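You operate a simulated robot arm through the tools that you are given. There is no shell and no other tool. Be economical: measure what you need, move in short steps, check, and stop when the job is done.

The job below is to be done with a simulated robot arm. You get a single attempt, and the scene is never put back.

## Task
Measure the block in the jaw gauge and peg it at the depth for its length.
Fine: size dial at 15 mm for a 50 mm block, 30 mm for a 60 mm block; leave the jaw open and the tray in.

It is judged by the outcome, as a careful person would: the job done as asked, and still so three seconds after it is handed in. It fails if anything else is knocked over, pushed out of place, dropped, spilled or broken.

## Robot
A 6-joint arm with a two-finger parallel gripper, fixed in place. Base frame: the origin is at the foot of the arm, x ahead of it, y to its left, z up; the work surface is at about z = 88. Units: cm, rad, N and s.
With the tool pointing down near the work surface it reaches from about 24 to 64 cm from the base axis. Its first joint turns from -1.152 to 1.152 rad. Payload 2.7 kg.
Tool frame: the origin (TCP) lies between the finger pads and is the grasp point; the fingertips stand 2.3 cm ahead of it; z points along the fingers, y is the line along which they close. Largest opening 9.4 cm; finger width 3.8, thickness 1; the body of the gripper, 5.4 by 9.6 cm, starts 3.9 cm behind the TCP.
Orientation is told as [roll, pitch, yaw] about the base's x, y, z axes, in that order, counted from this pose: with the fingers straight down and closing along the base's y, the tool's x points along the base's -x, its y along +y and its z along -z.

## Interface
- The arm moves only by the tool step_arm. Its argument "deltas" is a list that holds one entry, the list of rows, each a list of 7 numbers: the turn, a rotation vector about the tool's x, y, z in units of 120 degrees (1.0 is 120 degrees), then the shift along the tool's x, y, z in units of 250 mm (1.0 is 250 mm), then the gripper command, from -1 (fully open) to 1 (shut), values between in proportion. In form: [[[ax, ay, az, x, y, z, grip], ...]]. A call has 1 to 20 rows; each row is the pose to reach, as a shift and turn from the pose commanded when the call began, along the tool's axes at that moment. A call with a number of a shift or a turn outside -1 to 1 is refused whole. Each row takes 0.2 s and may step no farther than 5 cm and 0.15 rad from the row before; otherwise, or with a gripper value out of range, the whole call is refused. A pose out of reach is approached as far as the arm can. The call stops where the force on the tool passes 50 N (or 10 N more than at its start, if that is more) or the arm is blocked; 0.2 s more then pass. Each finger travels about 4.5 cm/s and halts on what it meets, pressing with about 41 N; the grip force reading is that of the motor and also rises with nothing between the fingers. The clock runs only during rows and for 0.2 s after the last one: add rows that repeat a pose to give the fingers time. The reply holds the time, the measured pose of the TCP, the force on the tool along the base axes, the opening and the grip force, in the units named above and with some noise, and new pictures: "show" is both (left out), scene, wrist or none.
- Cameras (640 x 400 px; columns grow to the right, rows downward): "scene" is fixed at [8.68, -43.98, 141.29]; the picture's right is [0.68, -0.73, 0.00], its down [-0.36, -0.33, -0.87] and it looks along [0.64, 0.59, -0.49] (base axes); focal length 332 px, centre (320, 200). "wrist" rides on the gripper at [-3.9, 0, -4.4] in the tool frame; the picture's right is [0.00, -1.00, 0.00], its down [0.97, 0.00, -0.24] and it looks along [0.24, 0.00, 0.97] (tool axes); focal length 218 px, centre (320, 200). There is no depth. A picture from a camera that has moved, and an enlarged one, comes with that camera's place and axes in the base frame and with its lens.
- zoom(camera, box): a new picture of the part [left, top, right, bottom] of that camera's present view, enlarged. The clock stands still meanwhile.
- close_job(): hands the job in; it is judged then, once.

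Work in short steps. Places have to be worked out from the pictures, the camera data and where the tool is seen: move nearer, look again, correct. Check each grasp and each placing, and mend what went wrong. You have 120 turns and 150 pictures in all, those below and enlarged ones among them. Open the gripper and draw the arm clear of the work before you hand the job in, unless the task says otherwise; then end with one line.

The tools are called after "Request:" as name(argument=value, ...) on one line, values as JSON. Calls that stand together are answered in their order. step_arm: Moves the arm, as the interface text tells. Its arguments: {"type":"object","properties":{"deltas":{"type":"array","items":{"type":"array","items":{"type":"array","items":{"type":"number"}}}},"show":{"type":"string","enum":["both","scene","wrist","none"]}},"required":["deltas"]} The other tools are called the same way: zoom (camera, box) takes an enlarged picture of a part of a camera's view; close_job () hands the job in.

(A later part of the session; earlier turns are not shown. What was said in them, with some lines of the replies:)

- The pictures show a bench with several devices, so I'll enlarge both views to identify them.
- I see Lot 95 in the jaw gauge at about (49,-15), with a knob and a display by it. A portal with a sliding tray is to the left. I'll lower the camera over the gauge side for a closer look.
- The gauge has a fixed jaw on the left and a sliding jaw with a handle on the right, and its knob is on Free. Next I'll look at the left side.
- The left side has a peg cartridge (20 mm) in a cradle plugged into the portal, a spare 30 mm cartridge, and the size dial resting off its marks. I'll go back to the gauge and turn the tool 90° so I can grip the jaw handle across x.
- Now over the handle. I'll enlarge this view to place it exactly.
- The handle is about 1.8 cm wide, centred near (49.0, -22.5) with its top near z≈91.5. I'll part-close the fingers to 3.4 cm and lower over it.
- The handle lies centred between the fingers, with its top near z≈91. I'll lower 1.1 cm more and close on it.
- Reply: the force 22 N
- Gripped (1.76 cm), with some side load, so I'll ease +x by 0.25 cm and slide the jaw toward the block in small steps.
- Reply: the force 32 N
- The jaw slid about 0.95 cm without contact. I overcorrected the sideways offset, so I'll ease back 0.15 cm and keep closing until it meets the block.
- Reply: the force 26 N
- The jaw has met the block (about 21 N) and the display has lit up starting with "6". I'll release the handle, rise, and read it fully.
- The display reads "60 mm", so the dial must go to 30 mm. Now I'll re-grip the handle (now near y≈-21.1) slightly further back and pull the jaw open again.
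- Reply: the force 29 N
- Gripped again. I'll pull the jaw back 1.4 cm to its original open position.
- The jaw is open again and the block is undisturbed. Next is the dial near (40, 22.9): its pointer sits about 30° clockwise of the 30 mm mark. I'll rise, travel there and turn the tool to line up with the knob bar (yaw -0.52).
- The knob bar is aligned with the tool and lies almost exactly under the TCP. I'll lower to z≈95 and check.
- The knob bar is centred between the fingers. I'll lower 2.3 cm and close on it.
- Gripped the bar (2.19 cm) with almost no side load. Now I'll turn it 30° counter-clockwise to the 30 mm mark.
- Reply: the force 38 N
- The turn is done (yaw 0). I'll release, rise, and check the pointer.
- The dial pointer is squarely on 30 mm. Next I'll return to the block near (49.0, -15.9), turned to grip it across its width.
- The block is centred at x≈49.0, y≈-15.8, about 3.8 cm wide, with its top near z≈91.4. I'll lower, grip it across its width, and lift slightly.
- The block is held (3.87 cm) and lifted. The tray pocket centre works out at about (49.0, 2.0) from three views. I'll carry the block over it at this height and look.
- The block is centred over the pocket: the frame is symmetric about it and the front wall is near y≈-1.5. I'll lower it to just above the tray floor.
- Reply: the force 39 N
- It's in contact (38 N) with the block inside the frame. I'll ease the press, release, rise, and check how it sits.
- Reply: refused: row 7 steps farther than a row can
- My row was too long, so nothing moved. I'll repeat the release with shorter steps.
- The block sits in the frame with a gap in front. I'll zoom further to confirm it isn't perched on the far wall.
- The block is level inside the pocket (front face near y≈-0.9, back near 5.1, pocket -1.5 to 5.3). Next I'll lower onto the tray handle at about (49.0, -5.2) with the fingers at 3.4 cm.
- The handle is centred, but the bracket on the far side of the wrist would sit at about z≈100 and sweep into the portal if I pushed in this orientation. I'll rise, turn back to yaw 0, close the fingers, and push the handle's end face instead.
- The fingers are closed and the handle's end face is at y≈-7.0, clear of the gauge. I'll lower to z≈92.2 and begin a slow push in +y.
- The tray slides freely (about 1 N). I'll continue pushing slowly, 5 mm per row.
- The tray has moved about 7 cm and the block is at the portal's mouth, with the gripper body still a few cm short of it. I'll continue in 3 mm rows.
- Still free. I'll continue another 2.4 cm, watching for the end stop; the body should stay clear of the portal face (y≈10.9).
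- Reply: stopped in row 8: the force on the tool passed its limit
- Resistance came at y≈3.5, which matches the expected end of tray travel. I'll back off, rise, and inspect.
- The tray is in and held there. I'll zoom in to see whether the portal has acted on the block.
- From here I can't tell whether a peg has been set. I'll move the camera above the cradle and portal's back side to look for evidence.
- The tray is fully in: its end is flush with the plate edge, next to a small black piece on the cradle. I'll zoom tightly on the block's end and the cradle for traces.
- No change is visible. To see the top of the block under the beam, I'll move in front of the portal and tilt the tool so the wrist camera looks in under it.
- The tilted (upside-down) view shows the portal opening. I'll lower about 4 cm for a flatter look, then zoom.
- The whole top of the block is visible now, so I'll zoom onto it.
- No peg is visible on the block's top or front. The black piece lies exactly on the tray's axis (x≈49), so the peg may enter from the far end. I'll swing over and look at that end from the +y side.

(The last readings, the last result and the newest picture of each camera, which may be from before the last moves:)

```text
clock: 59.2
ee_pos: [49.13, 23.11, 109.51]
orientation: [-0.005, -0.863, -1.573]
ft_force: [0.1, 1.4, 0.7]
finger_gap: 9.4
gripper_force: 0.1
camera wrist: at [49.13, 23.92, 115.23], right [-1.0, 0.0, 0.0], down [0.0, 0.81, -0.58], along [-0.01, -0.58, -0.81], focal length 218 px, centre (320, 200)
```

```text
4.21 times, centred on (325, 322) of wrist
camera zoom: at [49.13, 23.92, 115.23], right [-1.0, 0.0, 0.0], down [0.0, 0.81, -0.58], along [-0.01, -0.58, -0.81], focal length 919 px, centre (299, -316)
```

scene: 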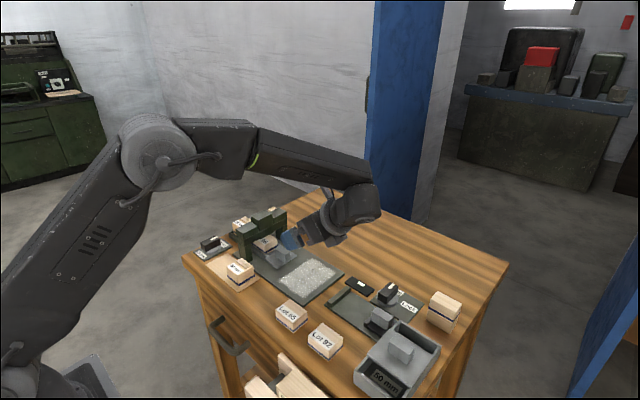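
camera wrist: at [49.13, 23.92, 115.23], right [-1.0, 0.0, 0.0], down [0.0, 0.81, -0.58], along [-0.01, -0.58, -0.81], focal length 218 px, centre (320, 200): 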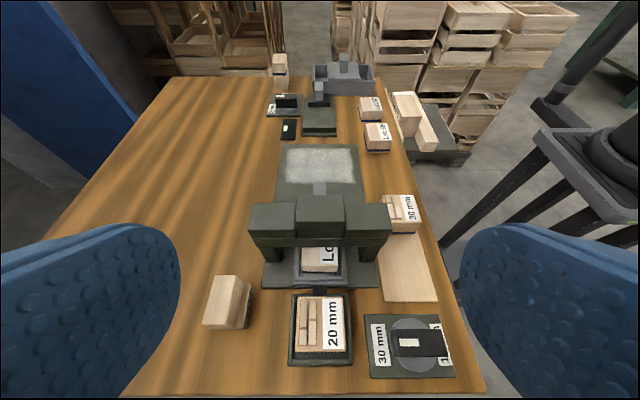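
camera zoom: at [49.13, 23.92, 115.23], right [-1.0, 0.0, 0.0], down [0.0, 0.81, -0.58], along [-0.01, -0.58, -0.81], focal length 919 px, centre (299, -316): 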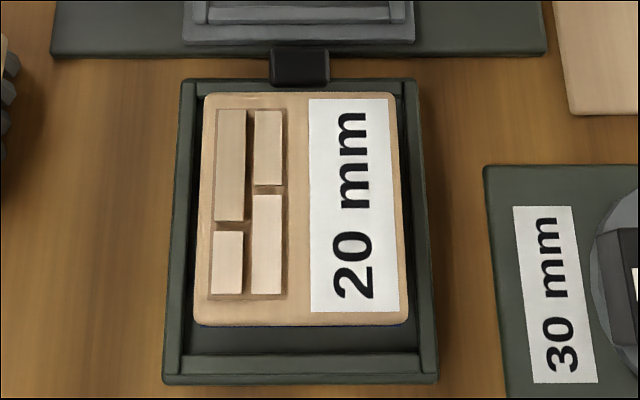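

The far end shows no peg either, but there is a separate tall head in the middle of the portal with a foot under the beam that might be a manual ram. I'll straighten the tool above it with the fingers closed and look first.

Request:
step_arm(deltas=[[[0, 0.07, 0, 0, 0, 0, 0], [0, 0.14, 0, 0, 0, 0, 1], [0, 0.21, 0, -0.07, 0, 0.08, 1], [0, 0.28, 0, -0.14, 0, 0.16, 1], [0, 0.35, 0, -0.2, 0, 0.24, 1], [0, 0.41, 0, -0.267, 0, 0.319, 1]]], show="both")

Request:
zoom(camera="scene", box=[210, 180, 322, 250])

```text
clock: 60.6
ee_pos: [49.48, 12.64, 109.37]
orientation: [-0.001, -0.001, -1.575]
ft_force: [0.3, -1.5, 0.6]
finger_gap: 0.0
gripper_force: 32.3
camera wrist: at [49.29, 8.73, 113.62], right [-1.0, 0.0, 0.0], down [0.0, 0.97, 0.24], along [0.0, 0.24, -0.97], focal length 218 px, centre (320, 200)
```

scene: 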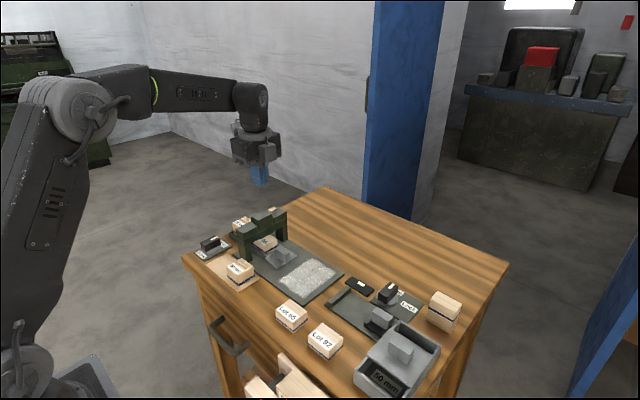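
wrist: 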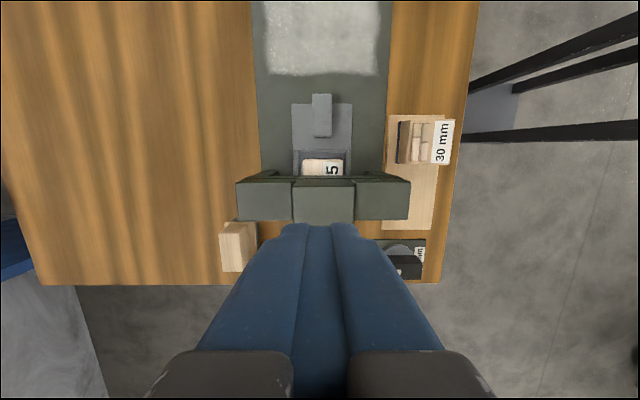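

```text
5.71 times, centred on (266, 215) of scene
camera zoom: at [8.69, -43.97, 141.29], right [0.68, -0.73, 0.0], down [-0.36, -0.33, -0.87], along [0.64, 0.59, -0.49], focal length 1894 px, centre (629, 114)
```

zoom: 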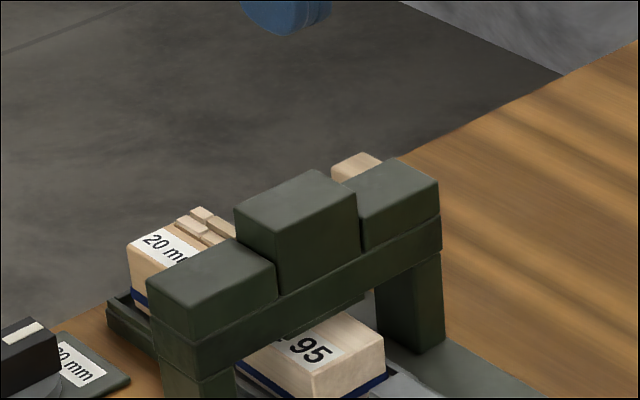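

I'll lower the closed fingers gently onto the middle head (about (49.1, 12.3), top near z≈99.5) to see whether it is a ram that moves.

Request:
step_arm(deltas=[[[0, 0, 0, -0.01, -0.008, 0.1, 1], [0, 0, 0, -0.01, -0.008, 0.2, 1], [0, 0, 0, -0.01, -0.008, 0.26, 1], [0, 0, 0, -0.01, -0.008, 0.272, 1], [0, 0, 0, -0.01, -0.008, 0.284, 1], [0, 0, 0, -0.01, -0.008, 0.296, 1], [0, 0, 0, -0.01, -0.008, 0.308, 1], [0, 0, 0, -0.01, -0.008, 0.32, 1], [0, 0, 0, -0.01, -0.008, 0.332, 1]]], show="scene")

Request:
zoom(camera="scene", box=[210, 180, 322, 250])

```text
clock: 62.6
ee_pos: [48.99, 12.32, 101.23]
orientation: [-0.005, -0.001, -1.574]
ft_force: [0.3, 0.2, 0.9]
finger_gap: 0.0
gripper_force: 40.8
```

scene: 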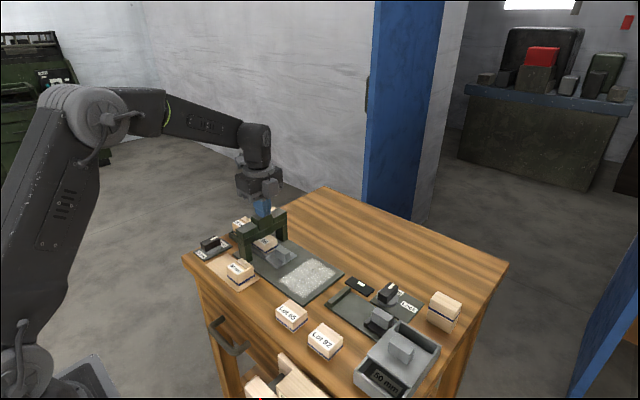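

```text
5.71 times, centred on (266, 215) of scene
camera zoom: at [8.68, -43.97, 141.29], right [0.68, -0.73, 0.0], down [-0.36, -0.33, -0.87], along [0.64, 0.59, -0.49], focal length 1894 px, centre (629, 114)
```

zoom: 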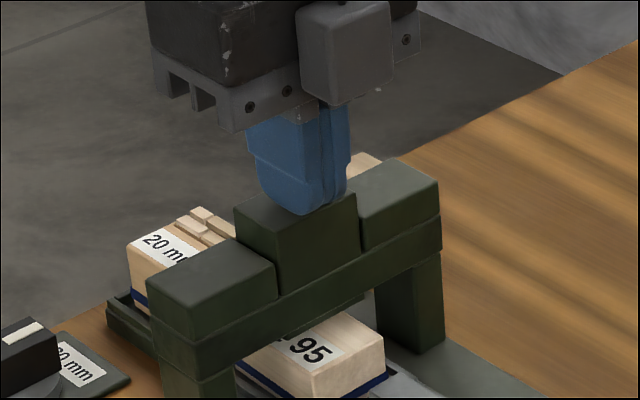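

No contact yet at tip z≈98.9. I'll continue in 2 mm rows and let the force limit stop it.

Request:
step_arm(deltas=[[[0, 0, 0, 0, 0, 0.008, 1], [0, 0, 0, 0, 0, 0.016, 1], [0, 0, 0, 0, 0, 0.024, 1], [0, 0, 0, 0, 0, 0.032, 1], [0, 0, 0, 0, 0, 0.04, 1], [0, 0, 0, 0, 0, 0.048, 1]]], show="none")

Request:
zoom(camera="scene", box=[210, 180, 322, 250])

```text
clock: 64.0
ee_pos: [49.07, 12.43, 99.95]
orientation: [-0.002, -0.001, -1.574]
ft_force: [1.3, 1.3, 6.3]
finger_gap: 0.0
gripper_force: 41.1
```

```text
5.71 times, centred on (266, 215) of scene
camera zoom: at [8.68, -43.98, 141.29], right [0.68, -0.73, 0.0], down [-0.36, -0.33, -0.87], along [0.64, 0.59, -0.49], focal length 1894 px, centre (629, 114)
```

zoom: 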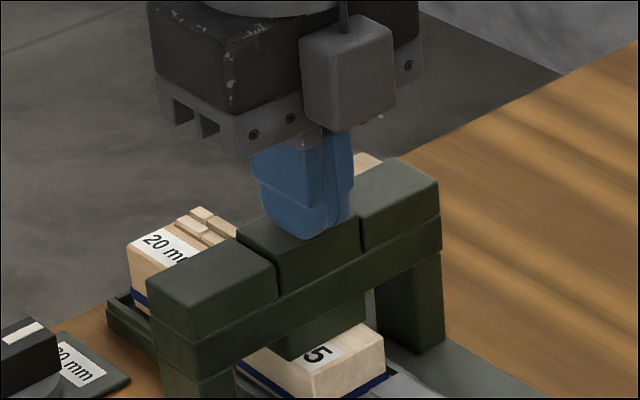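

The head is a ram: it moves down against about 6 N and its foot is descending onto the block. With the dial at 30 mm, I'll press on to the end of its stroke.

Request:
step_arm(deltas=[[[0, 0, 0, 0, 0, 0.008, 1], [0, 0, 0, 0, 0, 0.016, 1], [0, 0, 0, 0, 0, 0.024, 1], [0, 0, 0, 0, 0, 0.032, 1], [0, 0, 0, 0, 0, 0.04, 1], [0, 0, 0, 0, 0, 0.048, 1], [0, 0, 0, 0, 0, 0.056, 1], [0, 0, 0, 0, 0, 0.064, 1], [0, 0, 0, 0, 0, 0.072, 1], [0, 0, 0, 0, 0, 0.08, 1]]], show="none")

Request:
zoom(camera="scene", box=[210, 190, 322, 260])

```text
clock: 64.9
ee_pos: [49.07, 12.39, 100.09]
orientation: [0.009, -0.001, -1.574]
ft_force: [-4.5, -1.0, 7.4]
finger_gap: 0.02
gripper_force: 40.8
stopped in row 4: the force on the tool passed its limit (the readings are from after the stop); the commanded pose is now the measured one
```

```text
5.71 times, centred on (266, 225) of scene
camera zoom: at [8.66, -43.98, 141.29], right [0.68, -0.73, 0.0], down [-0.36, -0.33, -0.87], along [0.64, 0.59, -0.49], focal length 1894 px, centre (629, 57)
```

zoom: 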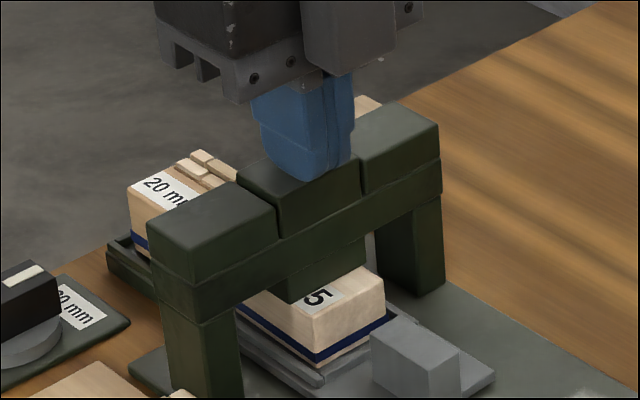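

The ram bottomed out on the block past 50 N. I'll raise the tool and look at the block.

Request:
step_arm(deltas=[[[0, 0, 0, 0, 0, -0.02, 1], [0, 0, 0, 0, 0, -0.05, 1], [0, 0, 0, 0, 0, -0.12, 1], [0, 0, 0, -0.12, 0, -0.25, 1], [0, 0, 0, -0.28, 0, -0.35, 1], [0, 0, 0, -0.45, 0, -0.38, 0.5]]], show="both")

Request:
zoom(camera="scene", box=[210, 190, 322, 260])

```text
clock: 66.3
ee_pos: [48.78, 1.32, 109.89]
orientation: [0.008, -0.001, -1.574]
ft_force: [0.6, 0.5, 0.1]
finger_gap: 2.34
gripper_force: 0.1
camera wrist: at [48.78, -2.69, 114.15], right [-1.0, 0.0, -0.01], down [0.0, 0.97, 0.24], along [0.01, 0.24, -0.97], focal length 218 px, centre (320, 200)
```

scene: 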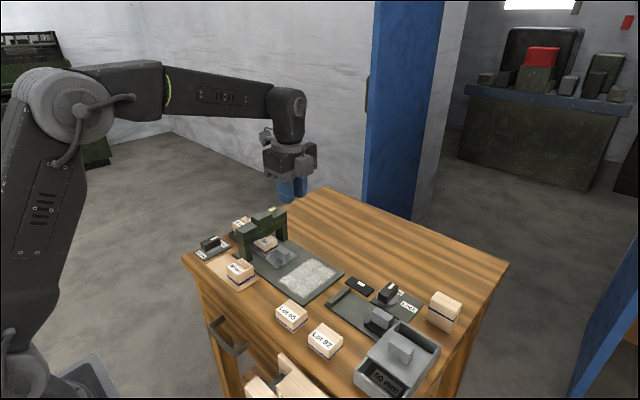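
wrist: 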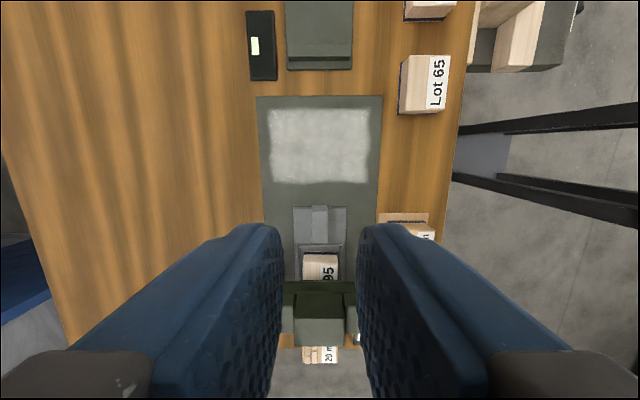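

```text
5.71 times, centred on (266, 225) of scene
camera zoom: at [8.69, -43.97, 141.29], right [0.68, -0.73, 0.0], down [-0.36, -0.33, -0.87], along [0.64, 0.59, -0.49], focal length 1894 px, centre (629, 57)
```

zoom: 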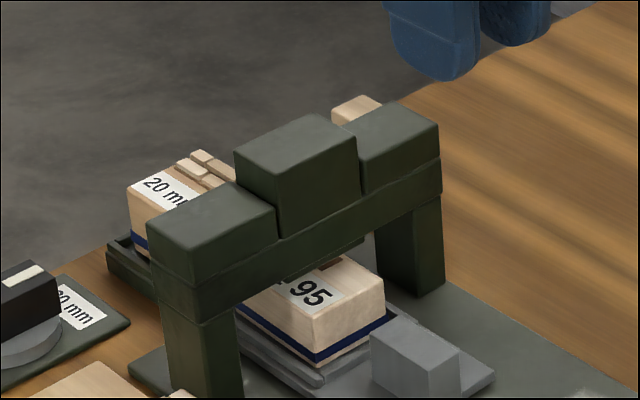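

The ram sprang back, and there seems to be a brown mark on the block top near the foot. I'll take the tilted view from the front again.

Request:
step_arm(deltas=[[[0, 0.07, 0, -0.06, 0, 0.05, 0], [0, 0.14, 0, -0.12, 0, 0.12, -1], [0, 0.21, 0, -0.17, 0, 0.22, -1], [0, 0.28, 0, -0.17, 0, 0.32, -1], [0, 0.35, 0, -0.17, 0, 0.41, -1], [0, 0.417, 0, -0.17, 0, 0.48, -1]]], show="wrist")

Request:
zoom(camera="wrist", box=[290, 200, 354, 270])

```text
clock: 67.7
ee_pos: [49.21, -2.89, 97.34]
orientation: [0.011, 0.875, -1.565]
ft_force: [0.1, -0.8, -0.7]
finger_gap: 9.38
gripper_force: 0.1
camera wrist: at [49.19, -8.91, 96.99], right [-1.0, 0.0, -0.01], down [-0.01, 0.44, 0.9], along [0.01, 0.9, -0.44], focal length 218 px, centre (320, 200)
```

wrist: 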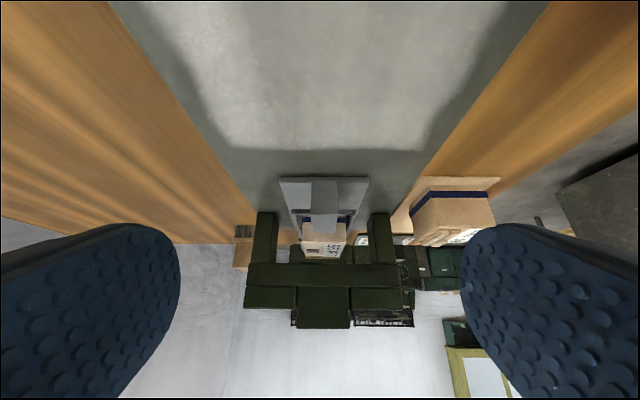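

```text
5.71 times, centred on (322, 235) of wrist
camera zoom: at [49.19, -8.91, 96.99], right [-1.0, 0.0, -0.01], down [-0.01, 0.44, 0.9], along [0.01, 0.9, -0.44], focal length 1247 px, centre (309, 0)
```

zoom: 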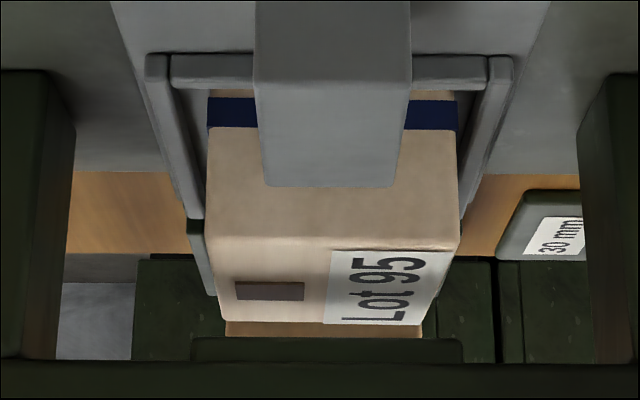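

A brown peg is now set flush in the block's top: pegged with the dial at 30 mm. I'll withdraw the arm upward, straighten it, and do a final check of everything.

Request:
step_arm(deltas=[[[0, -0.07, 0, 0.06, 0, -0.06, -1], [0, -0.14, 0, 0.14, 0, -0.14, -1], [0, -0.21, 0, 0.22, 0, -0.22, -1], [0, -0.28, 0, 0.3, 0, -0.3, -1], [0, -0.35, 0, 0.38, 0, -0.38, -1], [0, -0.417, 0, 0.46, 0, -0.46, -1], [0, -0.417, 0, 0.54, 0, -0.54, -1]]], show="none")

Request:
step_arm(deltas=[[[0, 0, -0.07, 0, -0.07, -0.05, -1], [0, 0, -0.14, 0, -0.14, -0.1, -1], [0, 0, -0.21, 0, -0.21, -0.15, -1], [0, 0, -0.28, 0, -0.28, -0.15, -1], [0, 0, -0.35, 0, -0.35, -0.15, -1], [0, 0, -0.42, 0, -0.42, -0.15, -1], [0, 0, -0.49, 0, -0.49, -0.15, -1], [0, 0, -0.56, 0, -0.52, -0.15, -1], [0, 0, -0.63, 0, -0.52, -0.15, -1], [0, 0, -0.69, 0, -0.52, -0.15, -1], [0, 0, -0.75, 0, -0.52, -0.15, -1]]], show="both")

Request:
zoom(camera="wrist", box=[160, 0, 560, 200])

Request:
zoom(camera="scene", box=[180, 190, 500, 390])

```text
clock: 69.3
ee_pos: [49.07, -4.84, 116.46]
orientation: [0.007, 0.0, -1.576]
ft_force: [0.5, 0.7, -0.2]
finger_gap: 9.4
gripper_force: 0.0
```

```text
clock: 71.7
ee_pos: [35.92, -4.8, 120.01]
orientation: [-0.001, -0.007, -0.001]
ft_force: [0.3, 0.6, -0.2]
finger_gap: 9.4
gripper_force: 0.0
camera wrist: at [39.75, -4.79, 124.32], right [0.0, -1.0, 0.0], down [-0.97, 0.0, 0.23], along [-0.23, 0.0, -0.97], focal length 218 px, centre (320, 200)
```

scene: 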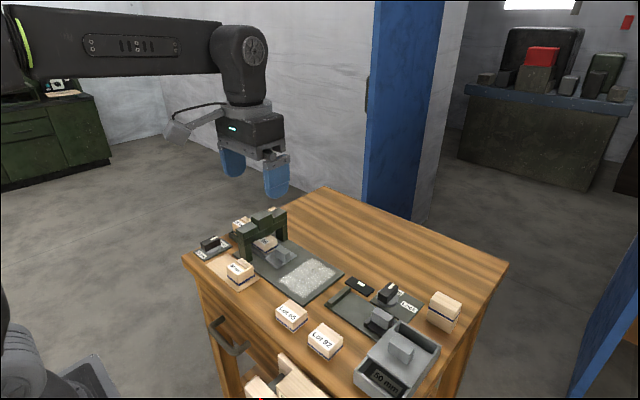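
wrist: 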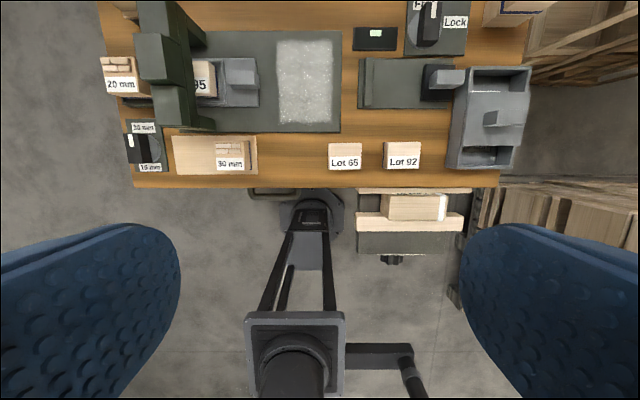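

```text
1.60 times, centred on (360, 100) of wrist
camera zoom: at [39.75, -4.79, 124.32], right [0.0, -1.0, 0.0], down [-0.97, 0.0, 0.23], along [-0.23, 0.0, -0.97], focal length 349 px, centre (256, 360)
```

zoom: 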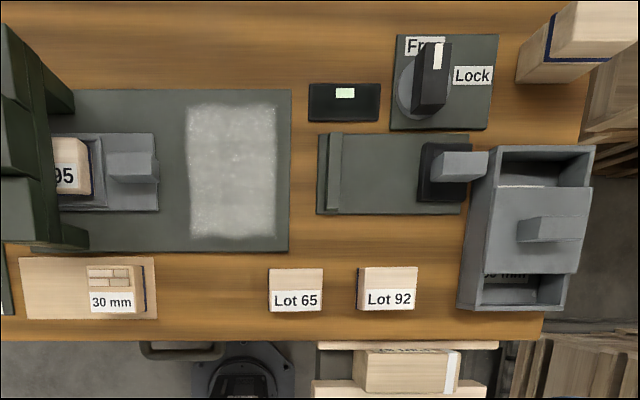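

```text
2.00 times, centred on (340, 290) of scene
camera zoom: at [8.68, -43.98, 141.29], right [0.68, -0.73, 0.0], down [-0.36, -0.33, -0.87], along [0.64, 0.59, -0.49], focal length 663 px, centre (280, 20)
```

zoom: 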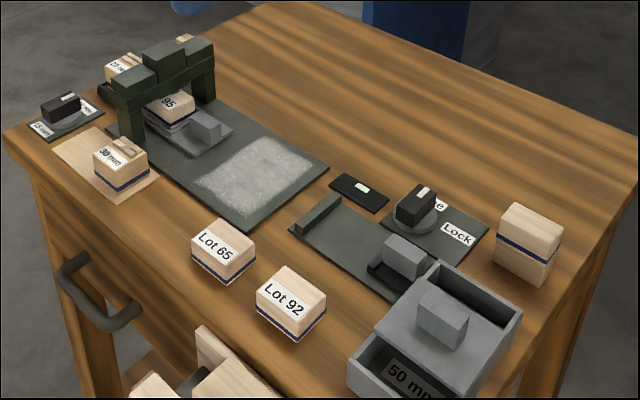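

The final check looks right: block pegged and in the pushed-in tray, dial on 30 mm, jaw open, and everything else in its place. The arm is clear and the gripper open, so I'm handing in.

Request:
close_job()

```text
The job is handed in.
```

The Lot 95 block measured 60 mm, so I set the dial to 30 mm and pegged it with the 20 mm cartridge already loaded; the jaw is open and the tray is in with the block.
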